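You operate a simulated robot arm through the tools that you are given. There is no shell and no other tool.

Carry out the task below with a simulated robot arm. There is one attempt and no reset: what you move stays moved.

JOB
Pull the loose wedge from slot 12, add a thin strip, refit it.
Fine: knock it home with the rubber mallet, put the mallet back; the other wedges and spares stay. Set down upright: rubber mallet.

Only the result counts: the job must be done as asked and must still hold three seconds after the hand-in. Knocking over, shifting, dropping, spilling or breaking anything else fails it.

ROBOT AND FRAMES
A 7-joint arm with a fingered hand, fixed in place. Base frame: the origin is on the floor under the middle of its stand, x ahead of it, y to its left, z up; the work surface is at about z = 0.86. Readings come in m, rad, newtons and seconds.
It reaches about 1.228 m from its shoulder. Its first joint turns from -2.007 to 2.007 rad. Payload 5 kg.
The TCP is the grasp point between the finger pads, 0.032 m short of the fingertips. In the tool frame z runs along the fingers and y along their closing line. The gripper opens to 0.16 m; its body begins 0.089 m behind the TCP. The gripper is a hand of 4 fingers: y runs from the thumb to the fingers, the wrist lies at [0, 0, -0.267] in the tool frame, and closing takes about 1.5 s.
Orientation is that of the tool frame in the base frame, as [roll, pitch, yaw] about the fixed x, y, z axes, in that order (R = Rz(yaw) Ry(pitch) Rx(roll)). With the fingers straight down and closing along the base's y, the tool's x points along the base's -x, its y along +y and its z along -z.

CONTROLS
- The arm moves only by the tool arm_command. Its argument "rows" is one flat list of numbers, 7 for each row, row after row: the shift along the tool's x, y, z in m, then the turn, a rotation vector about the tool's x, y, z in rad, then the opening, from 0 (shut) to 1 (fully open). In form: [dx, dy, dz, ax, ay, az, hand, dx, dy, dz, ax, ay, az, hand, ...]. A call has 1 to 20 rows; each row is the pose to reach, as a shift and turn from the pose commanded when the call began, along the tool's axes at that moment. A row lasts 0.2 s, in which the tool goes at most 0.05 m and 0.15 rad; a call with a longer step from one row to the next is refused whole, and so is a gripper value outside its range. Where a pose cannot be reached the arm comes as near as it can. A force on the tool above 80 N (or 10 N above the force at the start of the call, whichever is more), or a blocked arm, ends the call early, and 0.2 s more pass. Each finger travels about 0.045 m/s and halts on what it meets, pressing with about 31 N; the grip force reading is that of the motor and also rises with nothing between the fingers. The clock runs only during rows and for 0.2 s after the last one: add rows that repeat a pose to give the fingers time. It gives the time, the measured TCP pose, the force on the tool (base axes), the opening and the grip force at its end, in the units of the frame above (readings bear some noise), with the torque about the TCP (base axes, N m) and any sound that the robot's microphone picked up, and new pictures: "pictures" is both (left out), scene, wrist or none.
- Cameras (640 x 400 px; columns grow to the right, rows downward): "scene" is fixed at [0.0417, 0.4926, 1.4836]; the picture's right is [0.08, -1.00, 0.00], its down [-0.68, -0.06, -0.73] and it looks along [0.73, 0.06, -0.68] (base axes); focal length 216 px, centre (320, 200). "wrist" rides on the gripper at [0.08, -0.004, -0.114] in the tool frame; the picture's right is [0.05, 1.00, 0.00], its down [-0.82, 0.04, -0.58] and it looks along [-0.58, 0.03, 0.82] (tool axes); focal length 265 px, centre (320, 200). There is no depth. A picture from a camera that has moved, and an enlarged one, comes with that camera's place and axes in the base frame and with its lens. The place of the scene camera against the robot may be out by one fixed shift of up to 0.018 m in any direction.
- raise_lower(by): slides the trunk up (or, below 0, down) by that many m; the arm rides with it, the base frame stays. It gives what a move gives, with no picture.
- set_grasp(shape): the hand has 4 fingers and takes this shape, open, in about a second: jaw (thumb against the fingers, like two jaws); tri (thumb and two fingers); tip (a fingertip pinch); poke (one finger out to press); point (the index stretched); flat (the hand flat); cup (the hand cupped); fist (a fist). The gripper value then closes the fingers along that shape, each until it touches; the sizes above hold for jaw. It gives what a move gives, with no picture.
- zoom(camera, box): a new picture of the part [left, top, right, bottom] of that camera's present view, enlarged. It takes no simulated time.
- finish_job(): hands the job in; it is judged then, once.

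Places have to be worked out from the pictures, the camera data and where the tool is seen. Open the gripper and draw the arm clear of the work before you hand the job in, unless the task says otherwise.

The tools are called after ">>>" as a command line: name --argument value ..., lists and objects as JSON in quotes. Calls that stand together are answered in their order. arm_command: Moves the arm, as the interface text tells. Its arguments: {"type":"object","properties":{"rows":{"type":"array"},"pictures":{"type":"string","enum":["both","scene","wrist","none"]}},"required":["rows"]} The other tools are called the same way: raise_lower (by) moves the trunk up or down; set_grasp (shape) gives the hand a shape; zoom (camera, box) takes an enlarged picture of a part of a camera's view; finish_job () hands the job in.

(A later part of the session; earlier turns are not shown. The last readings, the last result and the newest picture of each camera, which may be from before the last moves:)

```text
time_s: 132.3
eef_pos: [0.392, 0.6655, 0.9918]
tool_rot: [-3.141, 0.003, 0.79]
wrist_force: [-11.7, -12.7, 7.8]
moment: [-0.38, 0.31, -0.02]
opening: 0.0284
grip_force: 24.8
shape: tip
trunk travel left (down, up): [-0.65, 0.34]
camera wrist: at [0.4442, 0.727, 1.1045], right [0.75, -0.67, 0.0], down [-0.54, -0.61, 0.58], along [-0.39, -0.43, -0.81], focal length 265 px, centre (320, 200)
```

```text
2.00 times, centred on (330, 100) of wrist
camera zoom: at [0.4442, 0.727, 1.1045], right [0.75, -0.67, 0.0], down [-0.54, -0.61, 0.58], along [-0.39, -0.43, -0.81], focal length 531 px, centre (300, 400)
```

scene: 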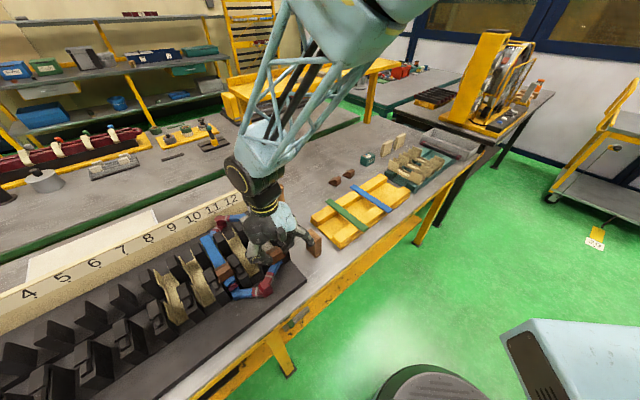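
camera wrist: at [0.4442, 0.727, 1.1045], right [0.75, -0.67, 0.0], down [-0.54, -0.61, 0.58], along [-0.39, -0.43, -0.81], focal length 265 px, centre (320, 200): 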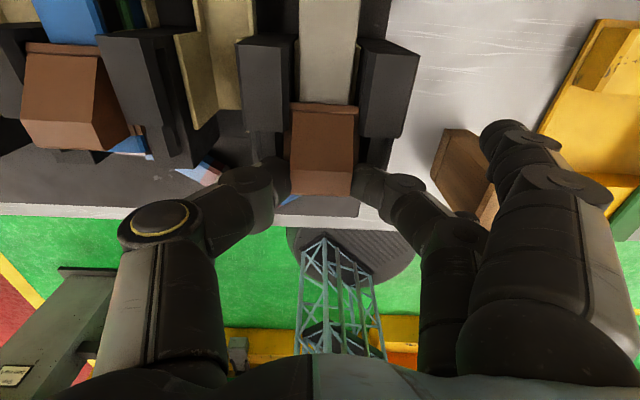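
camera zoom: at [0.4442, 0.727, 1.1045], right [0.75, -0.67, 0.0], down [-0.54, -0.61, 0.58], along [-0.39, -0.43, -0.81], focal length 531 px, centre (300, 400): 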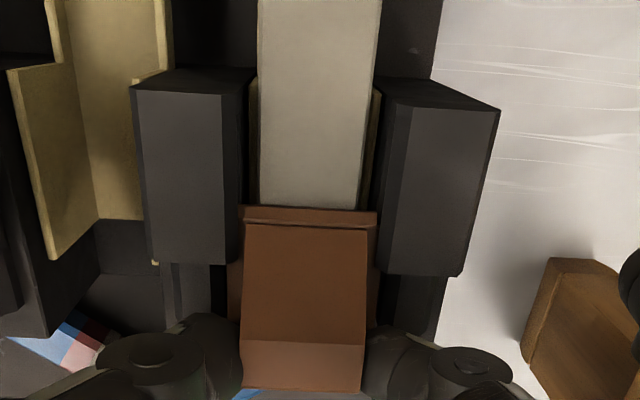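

The wedge now meets real resistance (≈17 N along the slot) 44 mm in — the extra strip is tightening it, as intended. I'll press a little further by hand before releasing it.

>>> arm_command --rows '[0.001, 0, 0, 0, 0, 0, 0, 0.002, 0, 0, 0, 0, 0, 0, 0.003, 0, 0, 0, 0, 0, 0, 0.003, 0, 0, 0, 0, 0, 0]' --pictures "none"

>>> arm_command --rows '[0.001, 0, 0, 0, 0, 0, 0, 0.002, 0, 0, 0, 0, 0, 0, 0.003, 0, 0, 0, 0, 0, 0, 0.003, 0, 0, 0, 0, 0, 0]' --pictures "both"

>>> zoom --camera "wrist" --box '[220, 0, 440, 200]'

>>> zoom --camera "scene" --box '[210, 190, 310, 260]'

```text
time_s: 133.3
eef_pos: [0.3934, 0.6687, 0.9915]
tool_rot: [3.141, 0.002, 0.789]
wrist_force: [-19.7, -19.0, 15.6]
moment: [-0.49, 0.49, 0.01]
opening: 0.0289
grip_force: 24.9
shape: tip
trunk travel left (down, up): [-0.65, 0.34]
```

```text
time_s: 134.3
eef_pos: [0.3971, 0.6695, 0.9918]
tool_rot: [-3.14, 0.003, 0.788]
wrist_force: [-13.9, -11.9, 12.4]
moment: [-0.3, 0.25, 0.07]
opening: 0.0287
grip_force: 25.1
shape: tip
trunk travel left (down, up): [-0.65, 0.34]
camera wrist: at [0.4495, 0.731, 1.1046], right [0.74, -0.67, 0.0], down [-0.54, -0.61, 0.58], along [-0.39, -0.43, -0.82], focal length 265 px, centre (320, 200)
```

scene: 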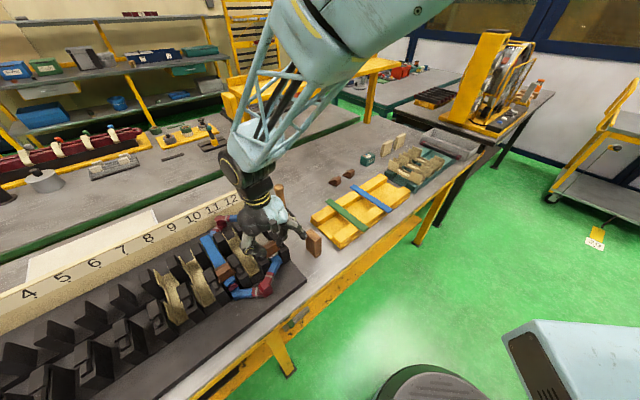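
wrist: 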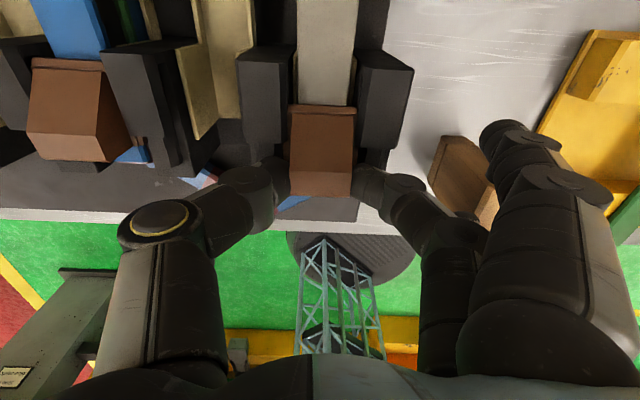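

```text
2.00 times, centred on (330, 100) of wrist
camera zoom: at [0.4495, 0.731, 1.1046], right [0.74, -0.67, 0.0], down [-0.54, -0.61, 0.58], along [-0.39, -0.43, -0.82], focal length 531 px, centre (300, 400)
```

zoom: 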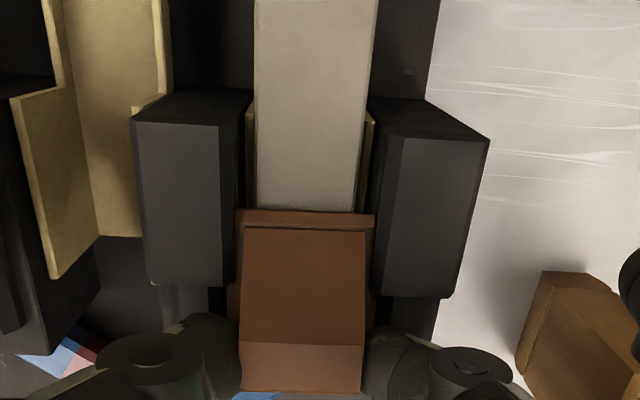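

```text
5.71 times, centred on (260, 225) of scene
camera zoom: at [0.0417, 0.4926, 1.4836], right [0.08, -1.0, 0.0], down [-0.68, -0.06, -0.73], along [0.73, 0.06, -0.68], focal length 1233 px, centre (663, 57)
```

zoom: 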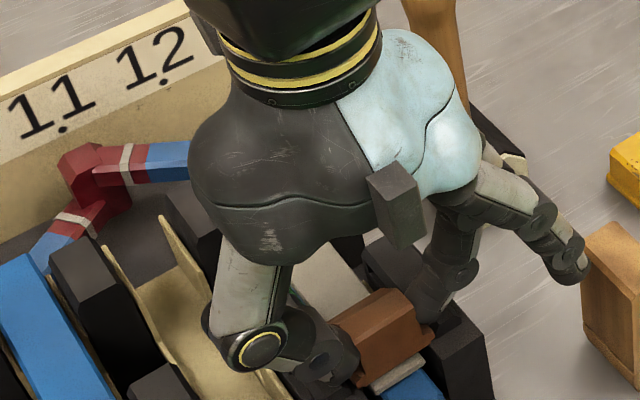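

It's advancing under 20–27 N. I'll push about 3 mm more (staying short of the caps with the fingertips), then release.

>>> arm_command --rows '[0.001, 0, 0, 0, 0, 0, 0, 0.002, 0, 0, 0, 0, 0, 0, 0.003, 0, 0, 0, 0, 0, 0, 0.003, 0, 0, 0, 0, 0, 0]' --pictures "wrist"

>>> zoom --camera "wrist" --box '[220, 0, 440, 200]'

```text
time_s: 135.3
eef_pos: [0.396, 0.6707, 0.9918]
tool_rot: [3.141, 0.002, 0.789]
wrist_force: [-20.8, -21.1, 12.6]
moment: [-0.46, 0.42, -0.05]
opening: 0.0285
grip_force: 25.1
shape: tip
trunk travel left (down, up): [-0.65, 0.34]
camera wrist: at [0.4501, 0.7321, 1.1045], right [0.74, -0.67, 0.0], down [-0.54, -0.61, 0.58], along [-0.39, -0.43, -0.81], focal length 265 px, centre (320, 200)
```

wrist: 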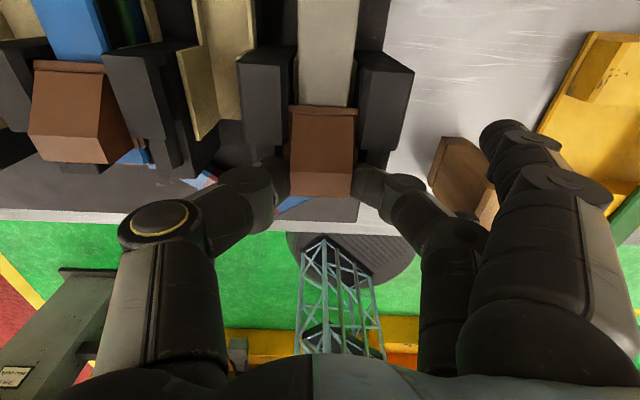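

```text
2.00 times, centred on (330, 100) of wrist
camera zoom: at [0.4501, 0.7321, 1.1045], right [0.74, -0.67, 0.0], down [-0.54, -0.61, 0.58], along [-0.39, -0.43, -0.81], focal length 531 px, centre (300, 400)
```

zoom: 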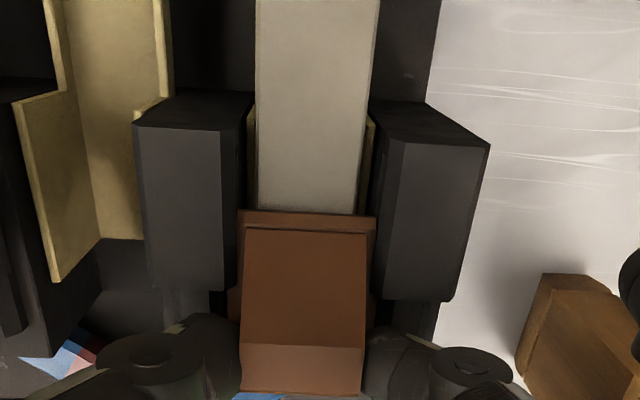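

Resistance is now ~30 N; the rest is for the mallet. I'll release the wedge, backing off slightly as the fingers open, then rise.

>>> arm_command --rows '[-0.002, 0, 0, 0, 0, 0, 0.3, -0.003, 0, 0, 0, 0, 0, 0.4, -0.003, 0, 0, 0, 0, 0, 0.5, -0.003, 0, 0, 0, 0, 0, 0.5, -0.003, 0, -0.01, 0, 0, 0, 0.5, -0.003, 0, -0.03, 0, 0, 0, 0.5, -0.003, 0, -0.07, 0, 0, 0, 0.5, -0.003, 0, -0.11, 0, 0, 0, 0.5, -0.003, 0, -0.15, 0, 0, 0, 0.5, -0.003, 0, -0.15, 0, 0, 0, 0.5]' --pictures "both"

>>> zoom --camera "wrist" --box '[200, 0, 440, 180]'

>>> zoom --camera "scene" --box '[200, 190, 300, 260]'

```text
time_s: 137.5
eef_pos: [0.397, 0.6717, 1.1396]
tool_rot: [-3.14, 0.004, 0.788]
wrist_force: [-0.6, -0.5, 0.5]
moment: [0.0, -0.01, 0.03]
opening: 0.0791
grip_force: 0.1
shape: tip
trunk travel left (down, up): [-0.65, 0.34]
camera wrist: at [0.4511, 0.7323, 1.2526], right [0.74, -0.67, 0.0], down [-0.54, -0.61, 0.58], along [-0.39, -0.43, -0.81], focal length 265 px, centre (320, 200)
```

scene: 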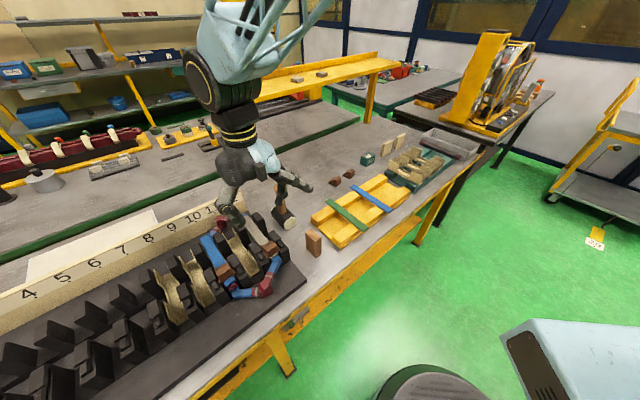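
wrist: 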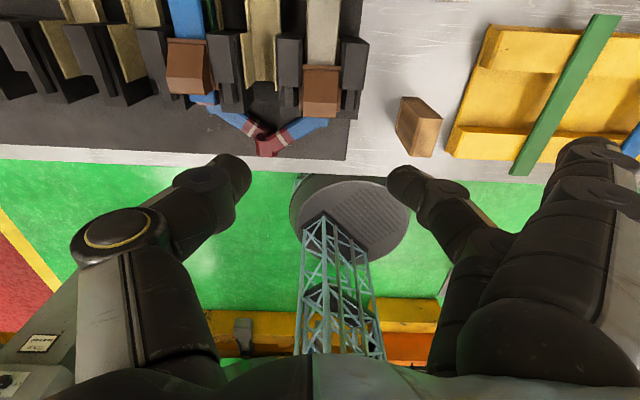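

```text
2.22 times, centred on (320, 90) of wrist
camera zoom: at [0.4511, 0.7323, 1.2526], right [0.74, -0.67, 0.0], down [-0.54, -0.61, 0.58], along [-0.39, -0.43, -0.81], focal length 590 px, centre (320, 444)
```

zoom: 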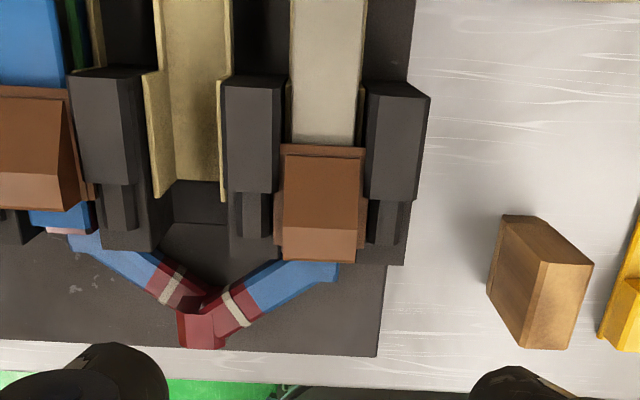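

```text
5.71 times, centred on (250, 225) of scene
camera zoom: at [0.0417, 0.4926, 1.4836], right [0.08, -1.0, 0.0], down [-0.68, -0.06, -0.73], along [0.73, 0.06, -0.68], focal length 1233 px, centre (720, 57)
```

zoom: 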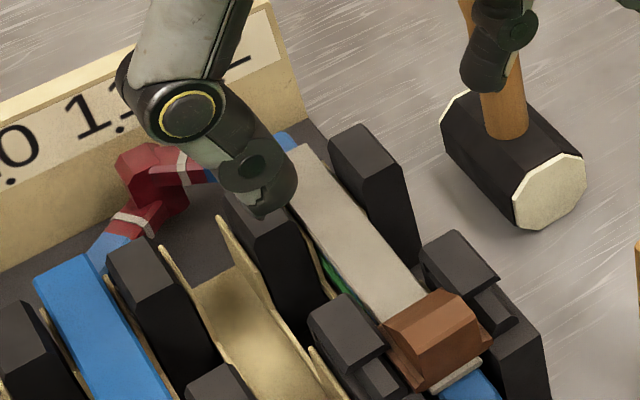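

The wedge now sits at the starting depth (front a≈0.748; the seated wedge 10 has its front at a≈0.765, so ~17 mm to drive). Next the mallet: I'll switch to the jaw shape, half-open, and hover above the handle to measure it.

>>> set_grasp --shape "jaw"

>>> arm_command --rows '[0.0289, 0.0256, 0, 0, 0, 0, 0.8, 0.0577, 0.0513, 0, 0, 0, 0, 0.65, 0.0866, 0.0769, 0, 0, 0, 0, 0.5, 0.1154, 0.1026, 0, 0, 0, 0, 0.5, 0.1443, 0.1282, 0, 0, 0, 0, 0.5, 0.1443, 0.1282, 0, 0, 0, 0, 0.5, 0.1443, 0.1282, 0, 0, 0, 0, 0.5]' --pictures "both"

>>> zoom --camera "wrist" --box '[240, 40, 400, 220]'

>>> zoom --camera "scene" --box '[230, 150, 350, 240]'

```text
time_s: 138.4
eef_pos: [0.3975, 0.6713, 1.141]
tool_rot: [3.141, 0.003, 0.79]
wrist_force: [0.0, 0.2, 0.3]
moment: [-0.03, 0.01, -0.01]
opening: 0.1599
grip_force: 0.1
shape: jaw
trunk travel left (down, up): [-0.65, 0.34]
```

```text
time_s: 140.0
eef_pos: [0.5902, 0.6833, 1.1399]
tool_rot: [3.141, 0.004, 0.788]
wrist_force: [-0.4, -0.1, -0.3]
moment: [-0.01, 0.0, -0.01]
opening: 0.081
grip_force: 0.0
shape: jaw
trunk travel left (down, up): [-0.65, 0.34]
camera wrist: at [0.6442, 0.7452, 1.2526], right [0.74, -0.67, 0.0], down [-0.54, -0.61, 0.58], along [-0.39, -0.43, -0.81], focal length 265 px, centre (320, 200)
```

scene: 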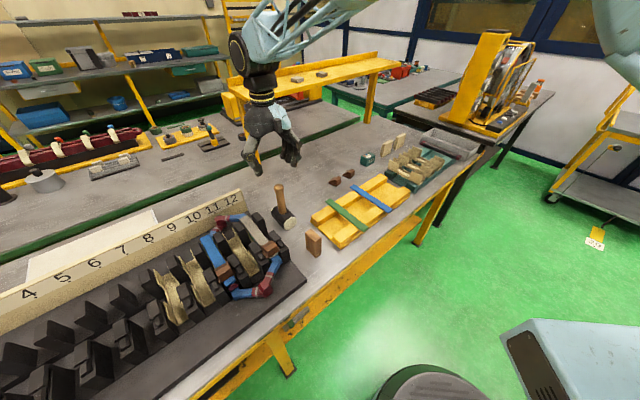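
wrist: 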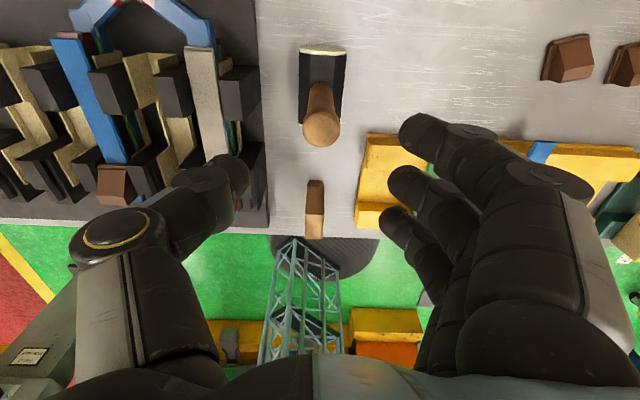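

```text
2.22 times, centred on (320, 130) of wrist
camera zoom: at [0.6442, 0.7452, 1.2526], right [0.74, -0.67, 0.0], down [-0.54, -0.61, 0.58], along [-0.39, -0.43, -0.81], focal length 590 px, centre (320, 356)
```

zoom: 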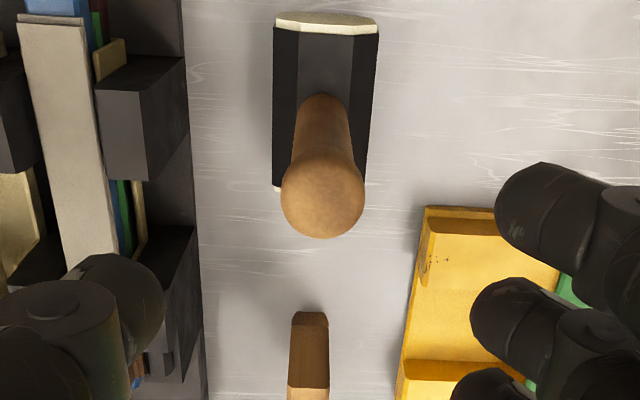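

```text
4.44 times, centred on (290, 195) of scene
camera zoom: at [0.0417, 0.4926, 1.4836], right [0.08, -1.0, 0.0], down [-0.68, -0.06, -0.73], along [0.73, 0.06, -0.68], focal length 959 px, centre (453, 222)
```

zoom: 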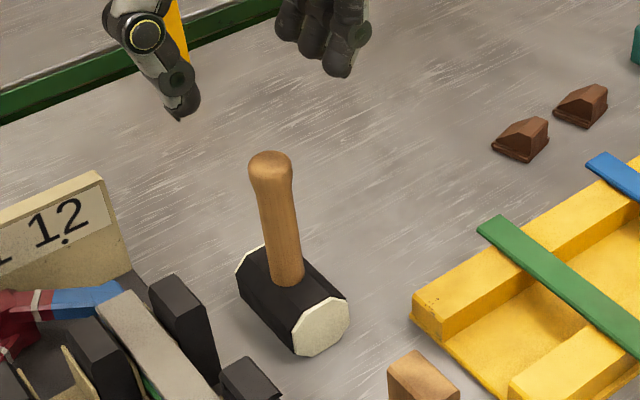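

The mallet is upright at a≈0.9025, b≈−0.0665, head along the slot direction from a≈0.857 to 0.948 (length ≈91 mm, Ø≈58 mm), handle radius ≈13 mm. My hand is centred over it; I'll narrow the jaw and descend around the handle to just above the head.

>>> arm_command --rows '[0, 0.0006, 0.02, 0, 0, 0, 0.42, 0, 0.0006, 0.05, 0, 0, 0, 0.36, 0, 0.0006, 0.08, 0, 0, 0, 0.36, 0, 0.0006, 0.105, 0, 0, 0, 0.36, 0, 0.0006, 0.13, 0, 0, 0, 0.36, 0, 0.0006, 0.15, 0, 0, 0, 0.36, 0, 0.0006, 0.165, 0, 0, 0, 0.36, 0, 0.0006, 0.165, 0, 0, 0, 0.36]' --pictures "both"

>>> zoom --camera "wrist" --box '[200, 60, 440, 260]'

>>> zoom --camera "scene" --box '[230, 150, 350, 240]'

```text
time_s: 141.8
eef_pos: [0.5896, 0.684, 0.9739]
tool_rot: [-3.142, 0.003, 0.787]
wrist_force: [0.9, 0.3, 0.1]
moment: [-0.03, 0.02, -0.02]
opening: 0.0585
grip_force: 0.1
shape: jaw
trunk travel left (down, up): [-0.65, 0.34]
camera wrist: at [0.6439, 0.7438, 1.0874], right [0.74, -0.67, 0.0], down [-0.54, -0.61, 0.58], along [-0.39, -0.43, -0.81], focal length 265 px, centre (320, 200)
```

scene: 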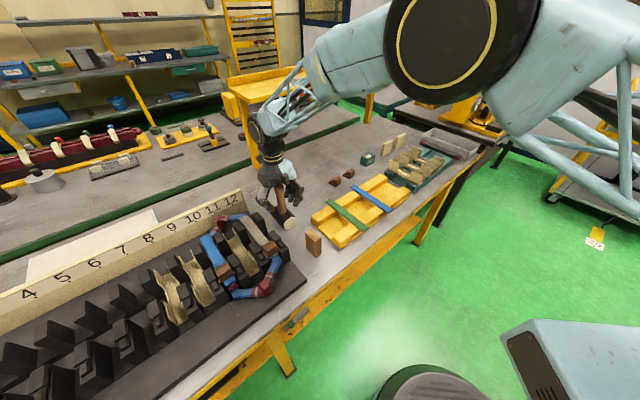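
wrist: 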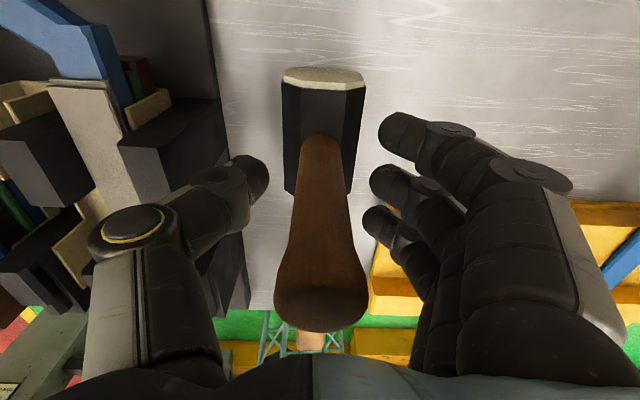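

```text
2.00 times, centred on (320, 160) of wrist
camera zoom: at [0.6439, 0.7438, 1.0874], right [0.74, -0.67, 0.0], down [-0.54, -0.61, 0.58], along [-0.39, -0.43, -0.81], focal length 531 px, centre (320, 280)
```

zoom: 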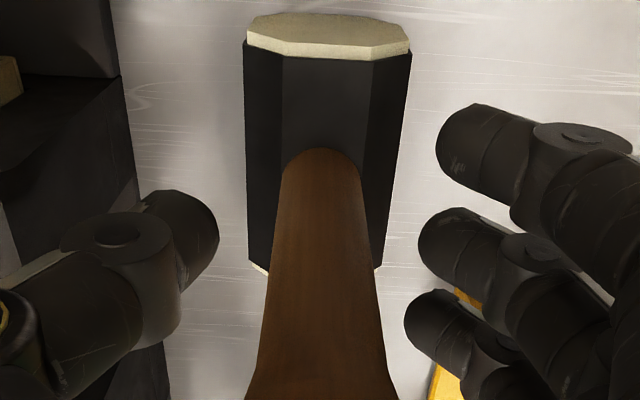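

```text
4.44 times, centred on (290, 195) of scene
camera zoom: at [0.0417, 0.4926, 1.4836], right [0.08, -1.0, 0.0], down [-0.68, -0.06, -0.73], along [0.73, 0.06, -0.68], focal length 959 px, centre (453, 222)
```

zoom: 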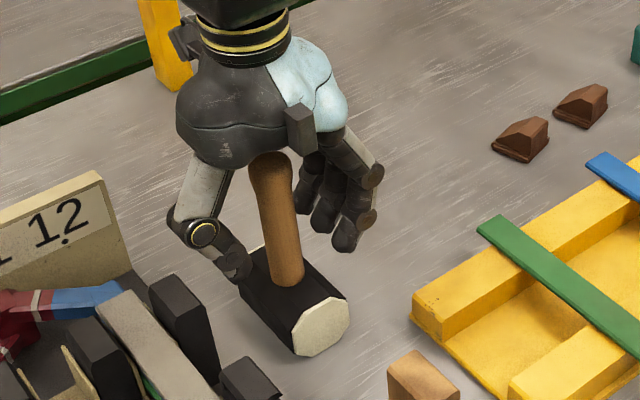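

The jaw straddles the handle neatly. Lowering another 10 mm and closing the grip.

>>> arm_command --rows '[0.0015, 0, 0.005, 0, 0, 0, 0.36, 0.0015, 0, 0.0105, 0, 0, 0, 0.36, 0.0015, 0, 0.0105, 0, 0, 0, 0.36]' --pictures "none"

>>> arm_command --rows '[0, 0, 0, 0, 0, 0, 0.3, 0, 0, 0, 0, 0, 0, 0.24, 0, 0, 0, 0, 0, 0, 0.18, 0, 0, 0, 0, 0, 0, 0.1, 0, 0, 0, 0, 0, 0, 0.0, 0, 0, 0, 0, 0, 0, 0.0, 0, 0, 0, 0, 0, 0, 0.0, 0, 0, 0, 0, 0, 0, 0.0]' --pictures "both"

>>> zoom --camera "wrist" --box '[200, 60, 440, 260]'

>>> zoom --camera "scene" --box '[230, 150, 350, 240]'

```text
time_s: 142.6
eef_pos: [0.5908, 0.6822, 0.9628]
tool_rot: [-3.141, 0.003, 0.789]
wrist_force: [-0.4, 0.2, 0.0]
moment: [0.0, -0.04, 0.01]
opening: 0.0582
grip_force: 0.1
shape: jaw
trunk travel left (down, up): [-0.65, 0.34]
```

```text
time_s: 144.4
eef_pos: [0.5916, 0.683, 0.9624]
tool_rot: [-3.14, 0.003, 0.787]
wrist_force: [1.5, -0.3, 0.1]
moment: [-0.06, -0.04, -0.01]
opening: 0.0063
grip_force: 31.3
shape: jaw
trunk travel left (down, up): [-0.65, 0.34]
camera wrist: at [0.6451, 0.7446, 1.0771], right [0.74, -0.67, 0.0], down [-0.54, -0.61, 0.58], along [-0.39, -0.43, -0.81], focal length 265 px, centre (320, 200)
```

scene: 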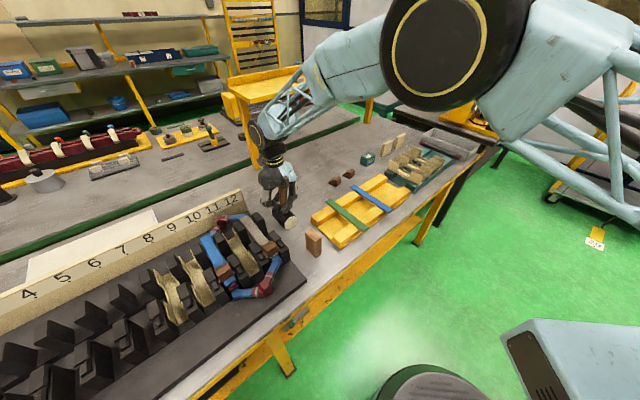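
wrist: 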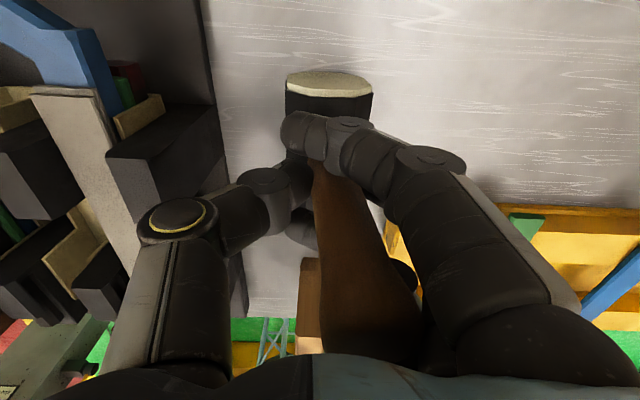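

```text
2.00 times, centred on (320, 160) of wrist
camera zoom: at [0.6451, 0.7446, 1.0771], right [0.74, -0.67, 0.0], down [-0.54, -0.61, 0.58], along [-0.39, -0.43, -0.81], focal length 531 px, centre (320, 280)
```

zoom: 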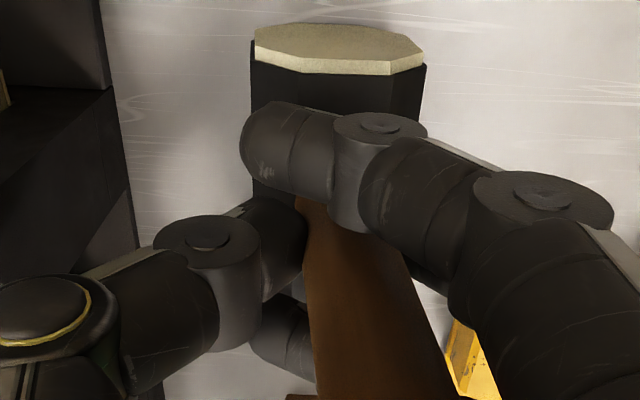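

```text
4.44 times, centred on (290, 195) of scene
camera zoom: at [0.0417, 0.4926, 1.4836], right [0.08, -1.0, 0.0], down [-0.68, -0.06, -0.73], along [0.73, 0.06, -0.68], focal length 959 px, centre (453, 222)
```

zoom: 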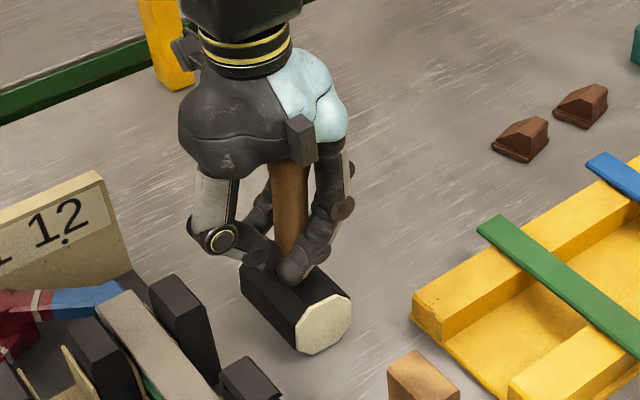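

Firm grip at 31 N, with the outer fingers caging the handle; the mallet leans slightly about the head axis, which is harmless for striking. I'll lift it carefully.

>>> arm_command --rows '[0, 0, -0.003, 0, 0, 0, 0, 0, 0, -0.01, 0, 0, 0, 0, 0, 0, -0.025, 0, 0, 0, 0, 0, 0, -0.05, 0, 0, 0, 0, 0, 0, -0.08, 0, 0, 0, 0, 0, 0, -0.11, 0, 0, 0, 0, 0, 0, -0.12, 0, 0, 0, 0, 0, 0, -0.12, 0, 0, 0, 0]' --pictures "both"

>>> zoom --camera "scene" --box '[210, 120, 350, 230]'

>>> zoom --camera "wrist" --box '[200, 40, 440, 240]'

```text
time_s: 146.2
eef_pos: [0.5925, 0.684, 1.0837]
tool_rot: [-3.141, 0.003, 0.789]
wrist_force: [-0.8, -0.2, -5.5]
moment: [0.0, 0.05, -0.01]
opening: 0.0063
grip_force: 30.9
shape: jaw
trunk travel left (down, up): [-0.65, 0.34]
camera wrist: at [0.6453, 0.7449, 1.1972], right [0.74, -0.67, 0.0], down [-0.54, -0.61, 0.58], along [-0.39, -0.43, -0.81], focal length 265 px, centre (320, 200)
```

scene: 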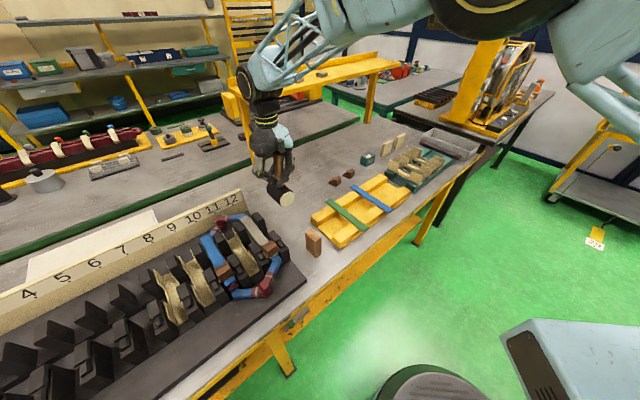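
wrist: 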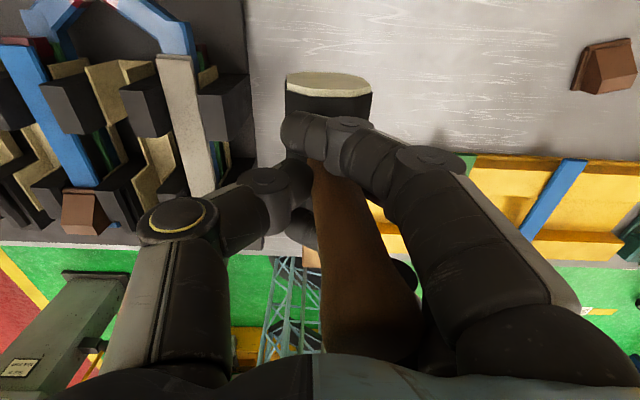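

```text
3.64 times, centred on (280, 175) of scene
camera zoom: at [0.0417, 0.4926, 1.4836], right [0.08, -1.0, 0.0], down [-0.68, -0.06, -0.73], along [0.73, 0.06, -0.68], focal length 785 px, centre (466, 291)
```

zoom: 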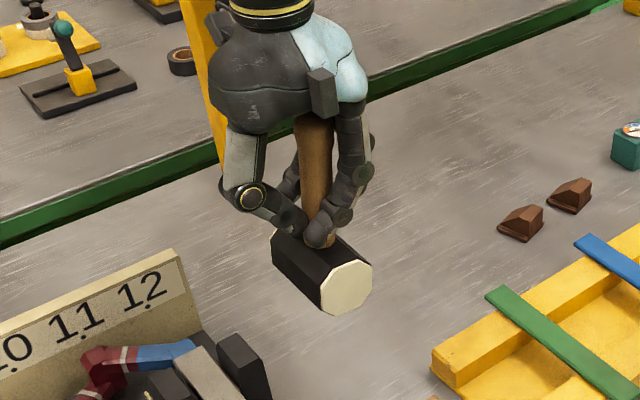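

```text
2.00 times, centred on (320, 140) of wrist
camera zoom: at [0.6453, 0.7449, 1.1972], right [0.74, -0.67, 0.0], down [-0.54, -0.61, 0.58], along [-0.39, -0.43, -0.81], focal length 531 px, centre (320, 320)
```

zoom: 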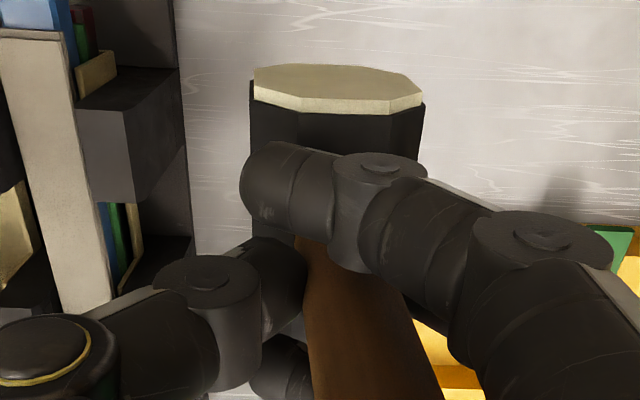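

The mallet (≈0.55 kg) is secure. I'll carry it high around to the front of slot 12, about 40 mm short of the wedge face.

>>> arm_command --rows '[0, 0, -0.03, 0, 0, 0, 0, 0, 0, -0.067, 0, 0, 0, 0, -0.02, -0.0103, -0.067, 0, 0, 0, 0, -0.0505, -0.0258, -0.067, 0, 0, 0, 0, -0.0885, -0.0451, -0.067, 0, 0, 0, 0, -0.1265, -0.0644, -0.067, 0, 0, 0, 0, -0.1645, -0.0838, -0.067, 0, 0, 0, 0, -0.2, -0.102, -0.067, 0, 0, 0, 0, -0.228, -0.1163, -0.067, 0, 0, 0, 0, -0.2426, -0.1237, -0.067, 0, 0, 0, 0, -0.2426, -0.1237, -0.067, 0, 0, 0, 0]' --pictures "both"

>>> zoom --camera "scene" --box '[200, 160, 340, 270]'

>>> zoom --camera "wrist" --box '[200, 0, 440, 200]'

```text
time_s: 148.6
eef_pos: [0.3333, 0.6003, 1.1508]
tool_rot: [-3.142, 0.004, 0.788]
wrist_force: [0.5, 0.0, -5.1]
moment: [0.01, 0.01, -0.02]
opening: 0.0062
grip_force: 31.1
shape: jaw
trunk travel left (down, up): [-0.65, 0.34]
camera wrist: at [0.3868, 0.6611, 1.2648], right [0.74, -0.67, 0.0], down [-0.54, -0.61, 0.58], along [-0.39, -0.43, -0.81], focal length 265 px, centre (320, 200)
```

scene: 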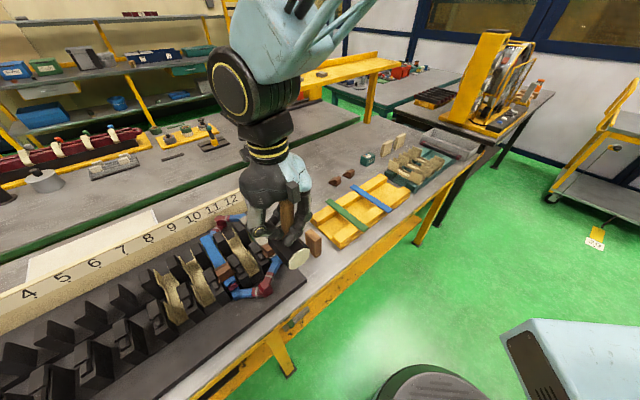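
wrist: 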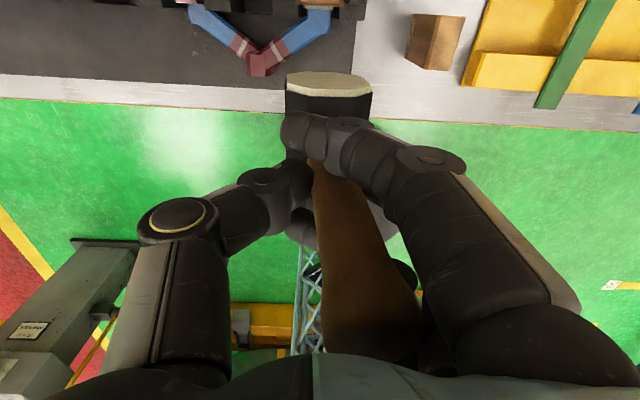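

```text
3.64 times, centred on (270, 215) of scene
camera zoom: at [0.0417, 0.4926, 1.4836], right [0.08, -1.0, 0.0], down [-0.68, -0.06, -0.73], along [0.73, 0.06, -0.68], focal length 785 px, centre (502, 146)
```

zoom: 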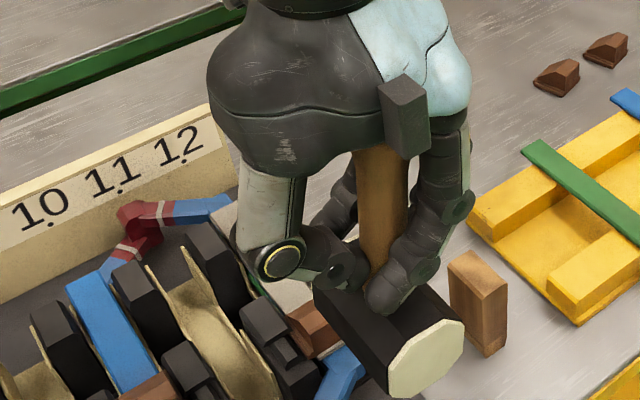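

```text
2.00 times, centred on (320, 100) of wrist
camera zoom: at [0.3868, 0.6611, 1.2648], right [0.74, -0.67, 0.0], down [-0.54, -0.61, 0.58], along [-0.39, -0.43, -0.81], focal length 531 px, centre (320, 400)
```

zoom: 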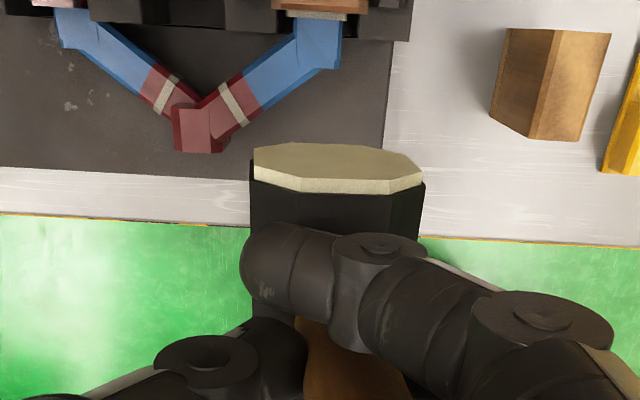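

The +a face is visible: it's ~43 mm ahead of the TCP and ~78 mm below. I'll correct 9 mm sideways and lower until the head is level with the wedge face.

>>> arm_command --rows '[0, -0.003, 0.02, 0, 0, 0, 0, 0, -0.006, 0.045, 0, 0, 0, 0, 0, -0.0093, 0.07, 0, 0, 0, 0, 0, -0.0093, 0.088, 0, 0, 0, 0, 0, -0.0093, 0.0958, 0, 0, 0, 0, 0, -0.0093, 0.0958, 0, 0, 0, 0]' --pictures "both"

>>> zoom --camera "scene" --box '[200, 180, 320, 270]'

>>> zoom --camera "wrist" --box '[220, 0, 420, 160]'

```text
time_s: 150.0
eef_pos: [0.3263, 0.6056, 1.0548]
tool_rot: [-3.141, 0.002, 0.79]
wrist_force: [0.0, 0.9, -5.0]
moment: [0.03, 0.0, 0.02]
opening: 0.0064
grip_force: 31.1
shape: jaw
trunk travel left (down, up): [-0.65, 0.34]
camera wrist: at [0.3795, 0.6663, 1.1686], right [0.74, -0.67, 0.0], down [-0.54, -0.61, 0.58], along [-0.39, -0.43, -0.81], focal length 265 px, centre (320, 200)
```

scene: 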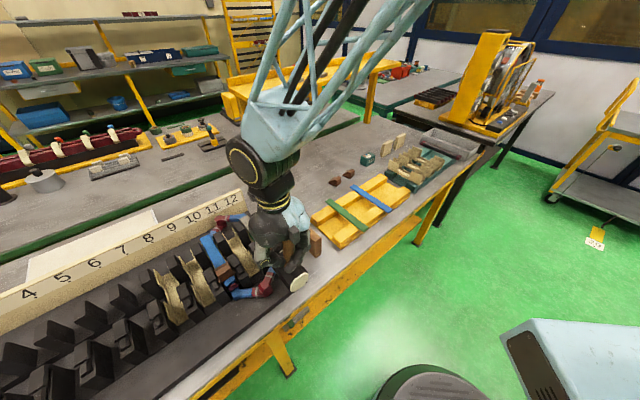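
wrist: 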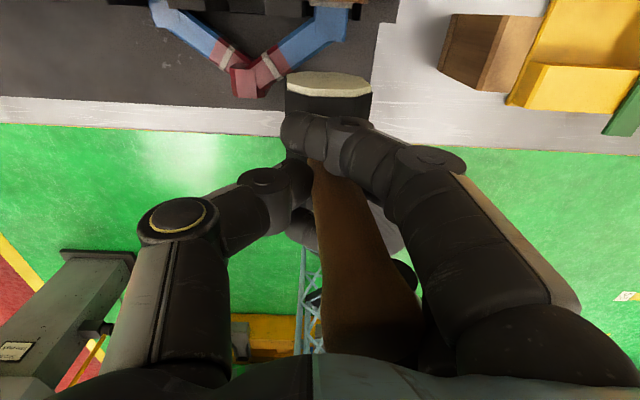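

```text
4.44 times, centred on (260, 225) of scene
camera zoom: at [0.0417, 0.4926, 1.4836], right [0.08, -1.0, 0.0], down [-0.68, -0.06, -0.73], along [0.73, 0.06, -0.68], focal length 959 px, centre (587, 89)
```

zoom: 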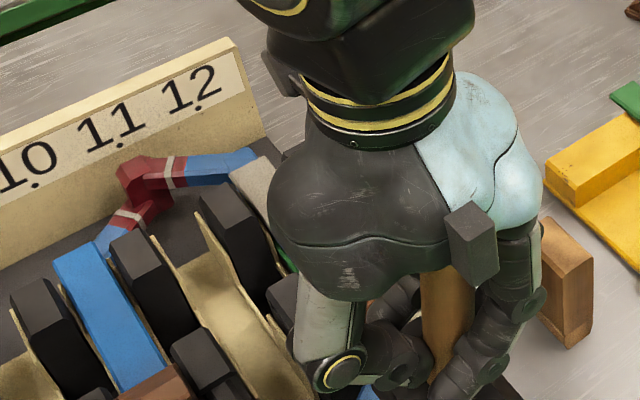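

```text
2.50 times, centred on (320, 80) of wrist
camera zoom: at [0.3795, 0.6663, 1.1686], right [0.74, -0.67, 0.0], down [-0.54, -0.61, 0.58], along [-0.39, -0.43, -0.81], focal length 664 px, centre (320, 500)
```

zoom: 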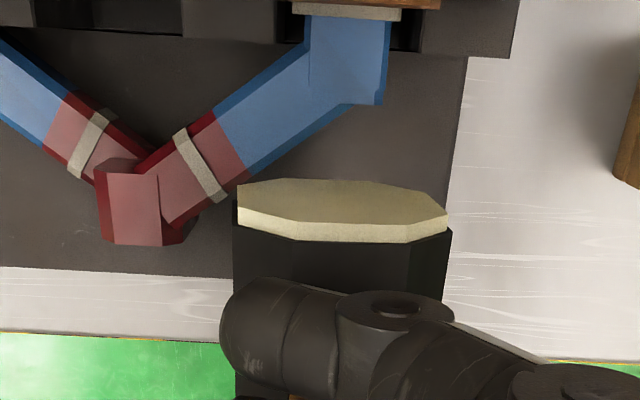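

Laterally the face lines up with wedge and strips (b≈−0.195). I'll raise the head 10 mm so its lower edge clears the strip ends, then give a first knock with a small follow-through.

>>> arm_command --rows '[0, 0, -0.005, 0, 0, 0, 0, 0, 0, -0.01, 0, 0, 0, 0, 0.012, 0, -0.01, 0, 0, 0, 0, 0.03, 0, -0.01, 0, 0, 0, 0, 0.052, 0, -0.01, 0, 0, 0, 0, 0.054, 0, -0.01, 0, 0, 0, 0]' --pictures "both"

>>> zoom --camera "wrist" --box '[220, 0, 420, 160]'

>>> zoom --camera "scene" --box '[200, 180, 320, 270]'

```text
time_s: 151.4
eef_pos: [0.3638, 0.6439, 1.0659]
tool_rot: [-3.141, 0.003, 0.788]
wrist_force: [-1.8, -1.1, -5.1]
moment: [-0.12, 0.18, -0.02]
opening: 0.0063
grip_force: 31.2
shape: jaw
trunk travel left (down, up): [-0.65, 0.34]
camera wrist: at [0.4175, 0.705, 1.1783], right [0.74, -0.67, 0.0], down [-0.54, -0.61, 0.58], along [-0.39, -0.43, -0.81], focal length 265 px, centre (320, 200)
```

scene: 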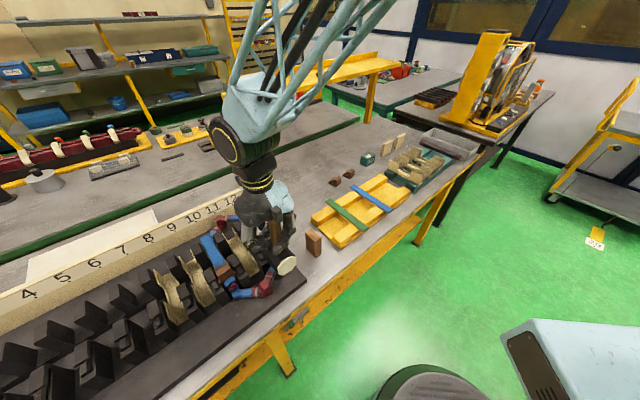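
wrist: 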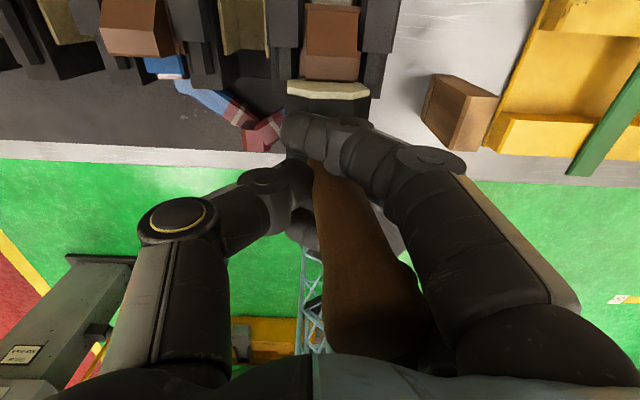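

```text
2.50 times, centred on (320, 80) of wrist
camera zoom: at [0.4175, 0.705, 1.1783], right [0.74, -0.67, 0.0], down [-0.54, -0.61, 0.58], along [-0.39, -0.43, -0.81], focal length 664 px, centre (320, 500)
```

zoom: 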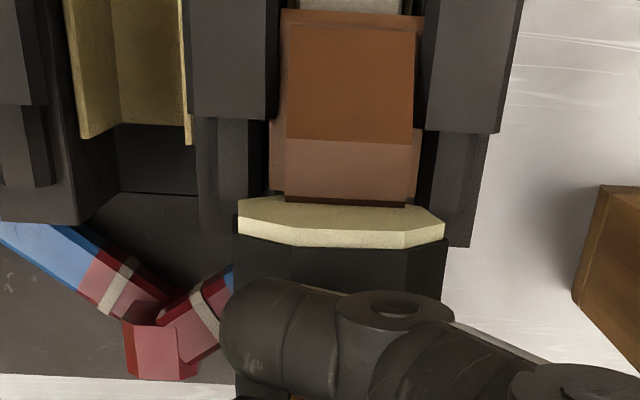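

```text
4.44 times, centred on (260, 225) of scene
camera zoom: at [0.0417, 0.4926, 1.4836], right [0.08, -1.0, 0.0], down [-0.68, -0.06, -0.73], along [0.73, 0.06, -0.68], focal length 959 px, centre (587, 89)
```

zoom: 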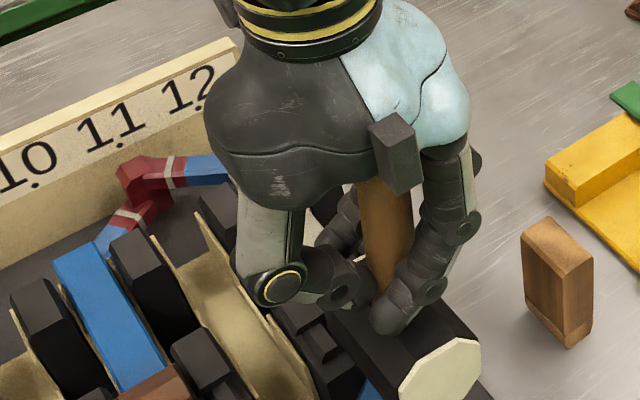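

The face met the wedge and it has already moved in to about a≈0.755 with little load. I'll draw back ~45 mm and strike properly, following through toward the home position.

>>> arm_command --rows '[-0.02, 0, 0, 0, 0, 0, 0, -0.045, 0, 0, 0, 0, 0, 0, -0.045, 0, 0, 0, 0, 0, 0, 0.003, 0, 0, 0, 0, 0, 0, 0.008, 0, 0, 0, 0, 0, 0, 0.008, 0, 0, 0, 0, 0, 0]' --pictures "wrist"

>>> zoom --camera "wrist" --box '[220, 0, 420, 160]'

```text
time_s: 152.8
eef_pos: [0.3694, 0.6497, 1.065]
tool_rot: [-3.141, 0.005, 0.788]
wrist_force: [-1.1, -1.7, -3.2]
moment: [-0.04, 0.03, -0.01]
opening: 0.006
grip_force: 31.0
shape: jaw
trunk travel left (down, up): [-0.65, 0.34]
camera wrist: at [0.4223, 0.7106, 1.1791], right [0.74, -0.67, 0.0], down [-0.54, -0.61, 0.58], along [-0.39, -0.43, -0.81], focal length 265 px, centre (320, 200)
```

wrist: 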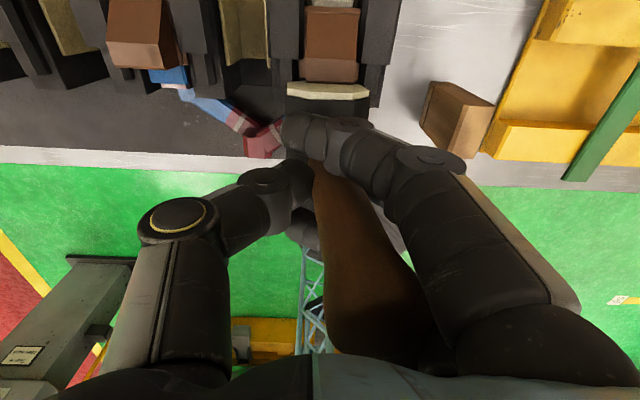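

```text
2.50 times, centred on (320, 80) of wrist
camera zoom: at [0.4223, 0.7106, 1.1791], right [0.74, -0.67, 0.0], down [-0.54, -0.61, 0.58], along [-0.39, -0.43, -0.81], focal length 664 px, centre (320, 500)
```

zoom: 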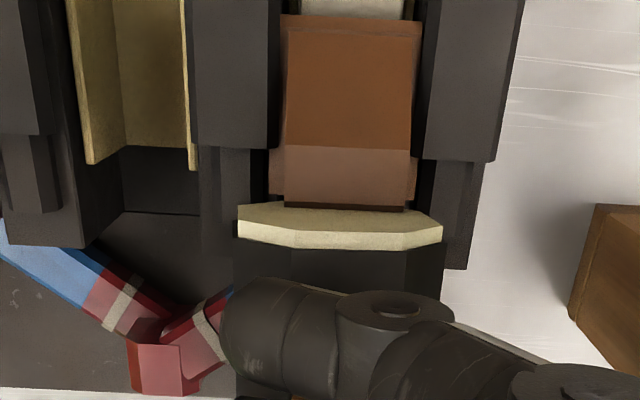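

Wedge front now ≈0.762 versus ≈0.764 for the seated wedge in slot 10. One more firm knock with a little more follow-through.

>>> arm_command --rows '[-0.02, 0, 0, 0, 0, 0, 0, -0.044, 0, 0, 0, 0, 0, 0, -0.044, 0, 0, 0, 0, 0, 0, 0.004, 0, 0, 0, 0, 0, 0, 0.006, 0, 0, 0, 0, 0, 0, 0.006, 0, 0, 0, 0, 0, 0]' --pictures "wrist"

>>> zoom --camera "wrist" --box '[220, 0, 420, 160]'

>>> zoom --camera "wrist" --box '[80, 0, 420, 160]'

```text
time_s: 154.2
eef_pos: [0.3737, 0.6546, 1.0654]
tool_rot: [3.14, 0.003, 0.79]
wrist_force: [-3.0, -1.8, -2.8]
moment: [-0.06, 0.13, 0.0]
opening: 0.006
grip_force: 30.9
shape: jaw
trunk travel left (down, up): [-0.65, 0.34]
camera wrist: at [0.427, 0.7149, 1.179], right [0.74, -0.67, 0.0], down [-0.54, -0.61, 0.58], along [-0.39, -0.43, -0.81], focal length 265 px, centre (320, 200)
```

wrist: 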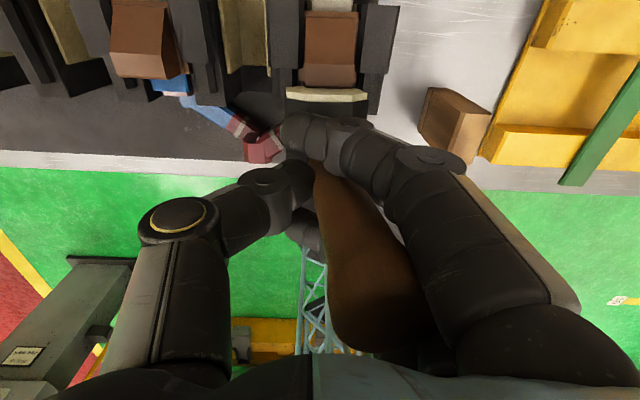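

```text
2.50 times, centred on (320, 80) of wrist
camera zoom: at [0.427, 0.7149, 1.179], right [0.74, -0.67, 0.0], down [-0.54, -0.61, 0.58], along [-0.39, -0.43, -0.81], focal length 664 px, centre (320, 500)
```

zoom: 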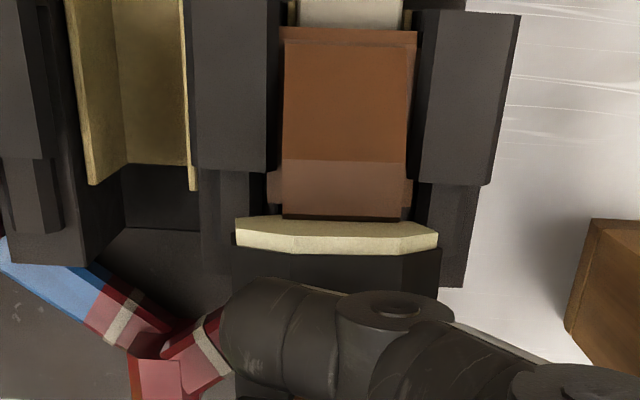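

```text
1.88 times, centred on (250, 80) of wrist
camera zoom: at [0.427, 0.7149, 1.179], right [0.74, -0.67, 0.0], down [-0.54, -0.61, 0.58], along [-0.39, -0.43, -0.81], focal length 500 px, centre (452, 426)
```

zoom: 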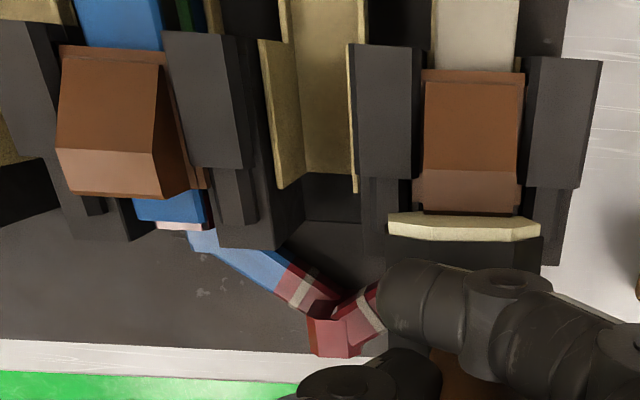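

Wedge 12's front (≈0.7645) now matches wedge 10 (≈0.764). I'll give one more sharp tap at nearly the same stop point to confirm it's seated.

>>> arm_command --rows '[-0.02, 0, 0, 0, 0, 0, 0, -0.046, 0, 0, 0, 0, 0, 0, -0.046, 0, 0, 0, 0, 0, 0, 0.003, 0, 0, 0, 0, 0, 0, 0.003, 0, 0, 0, 0, 0, 0]' --pictures "wrist"

>>> zoom --camera "wrist" --box '[80, 0, 420, 160]'

>>> zoom --camera "wrist" --box '[220, 0, 420, 160]'

```text
time_s: 155.4
eef_pos: [0.3759, 0.6554, 1.0649]
tool_rot: [3.141, 0.002, 0.791]
wrist_force: [-3.3, -4.4, -1.5]
moment: [-0.25, 0.32, 0.03]
opening: 0.0062
grip_force: 31.2
shape: jaw
trunk travel left (down, up): [-0.65, 0.34]
camera wrist: at [0.4291, 0.7173, 1.1782], right [0.74, -0.67, 0.0], down [-0.54, -0.61, 0.58], along [-0.39, -0.43, -0.81], focal length 265 px, centre (320, 200)
```

wrist: 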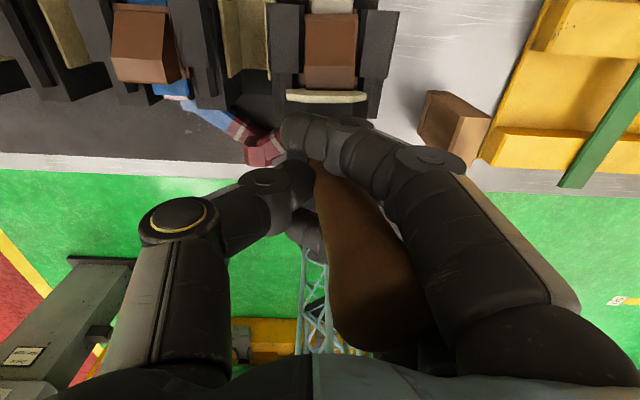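

```text
1.88 times, centred on (250, 80) of wrist
camera zoom: at [0.4291, 0.7173, 1.1782], right [0.74, -0.67, 0.0], down [-0.54, -0.61, 0.58], along [-0.39, -0.43, -0.81], focal length 500 px, centre (452, 426)
```

zoom: 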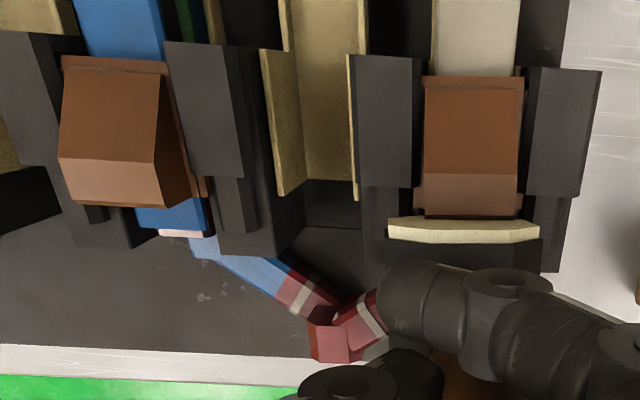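

```text
2.50 times, centred on (320, 80) of wrist
camera zoom: at [0.4291, 0.7173, 1.1782], right [0.74, -0.67, 0.0], down [-0.54, -0.61, 0.58], along [-0.39, -0.43, -0.81], focal length 664 px, centre (320, 500)
```

zoom: 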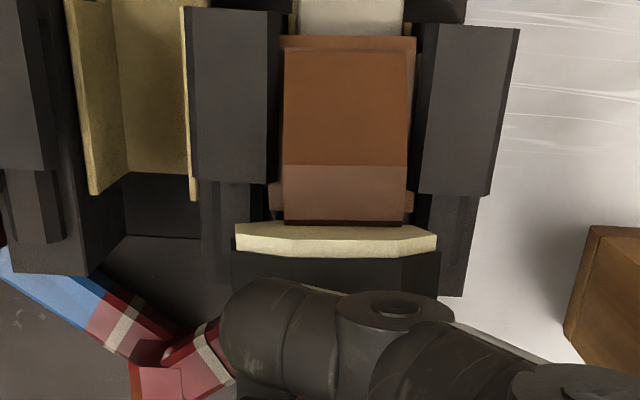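

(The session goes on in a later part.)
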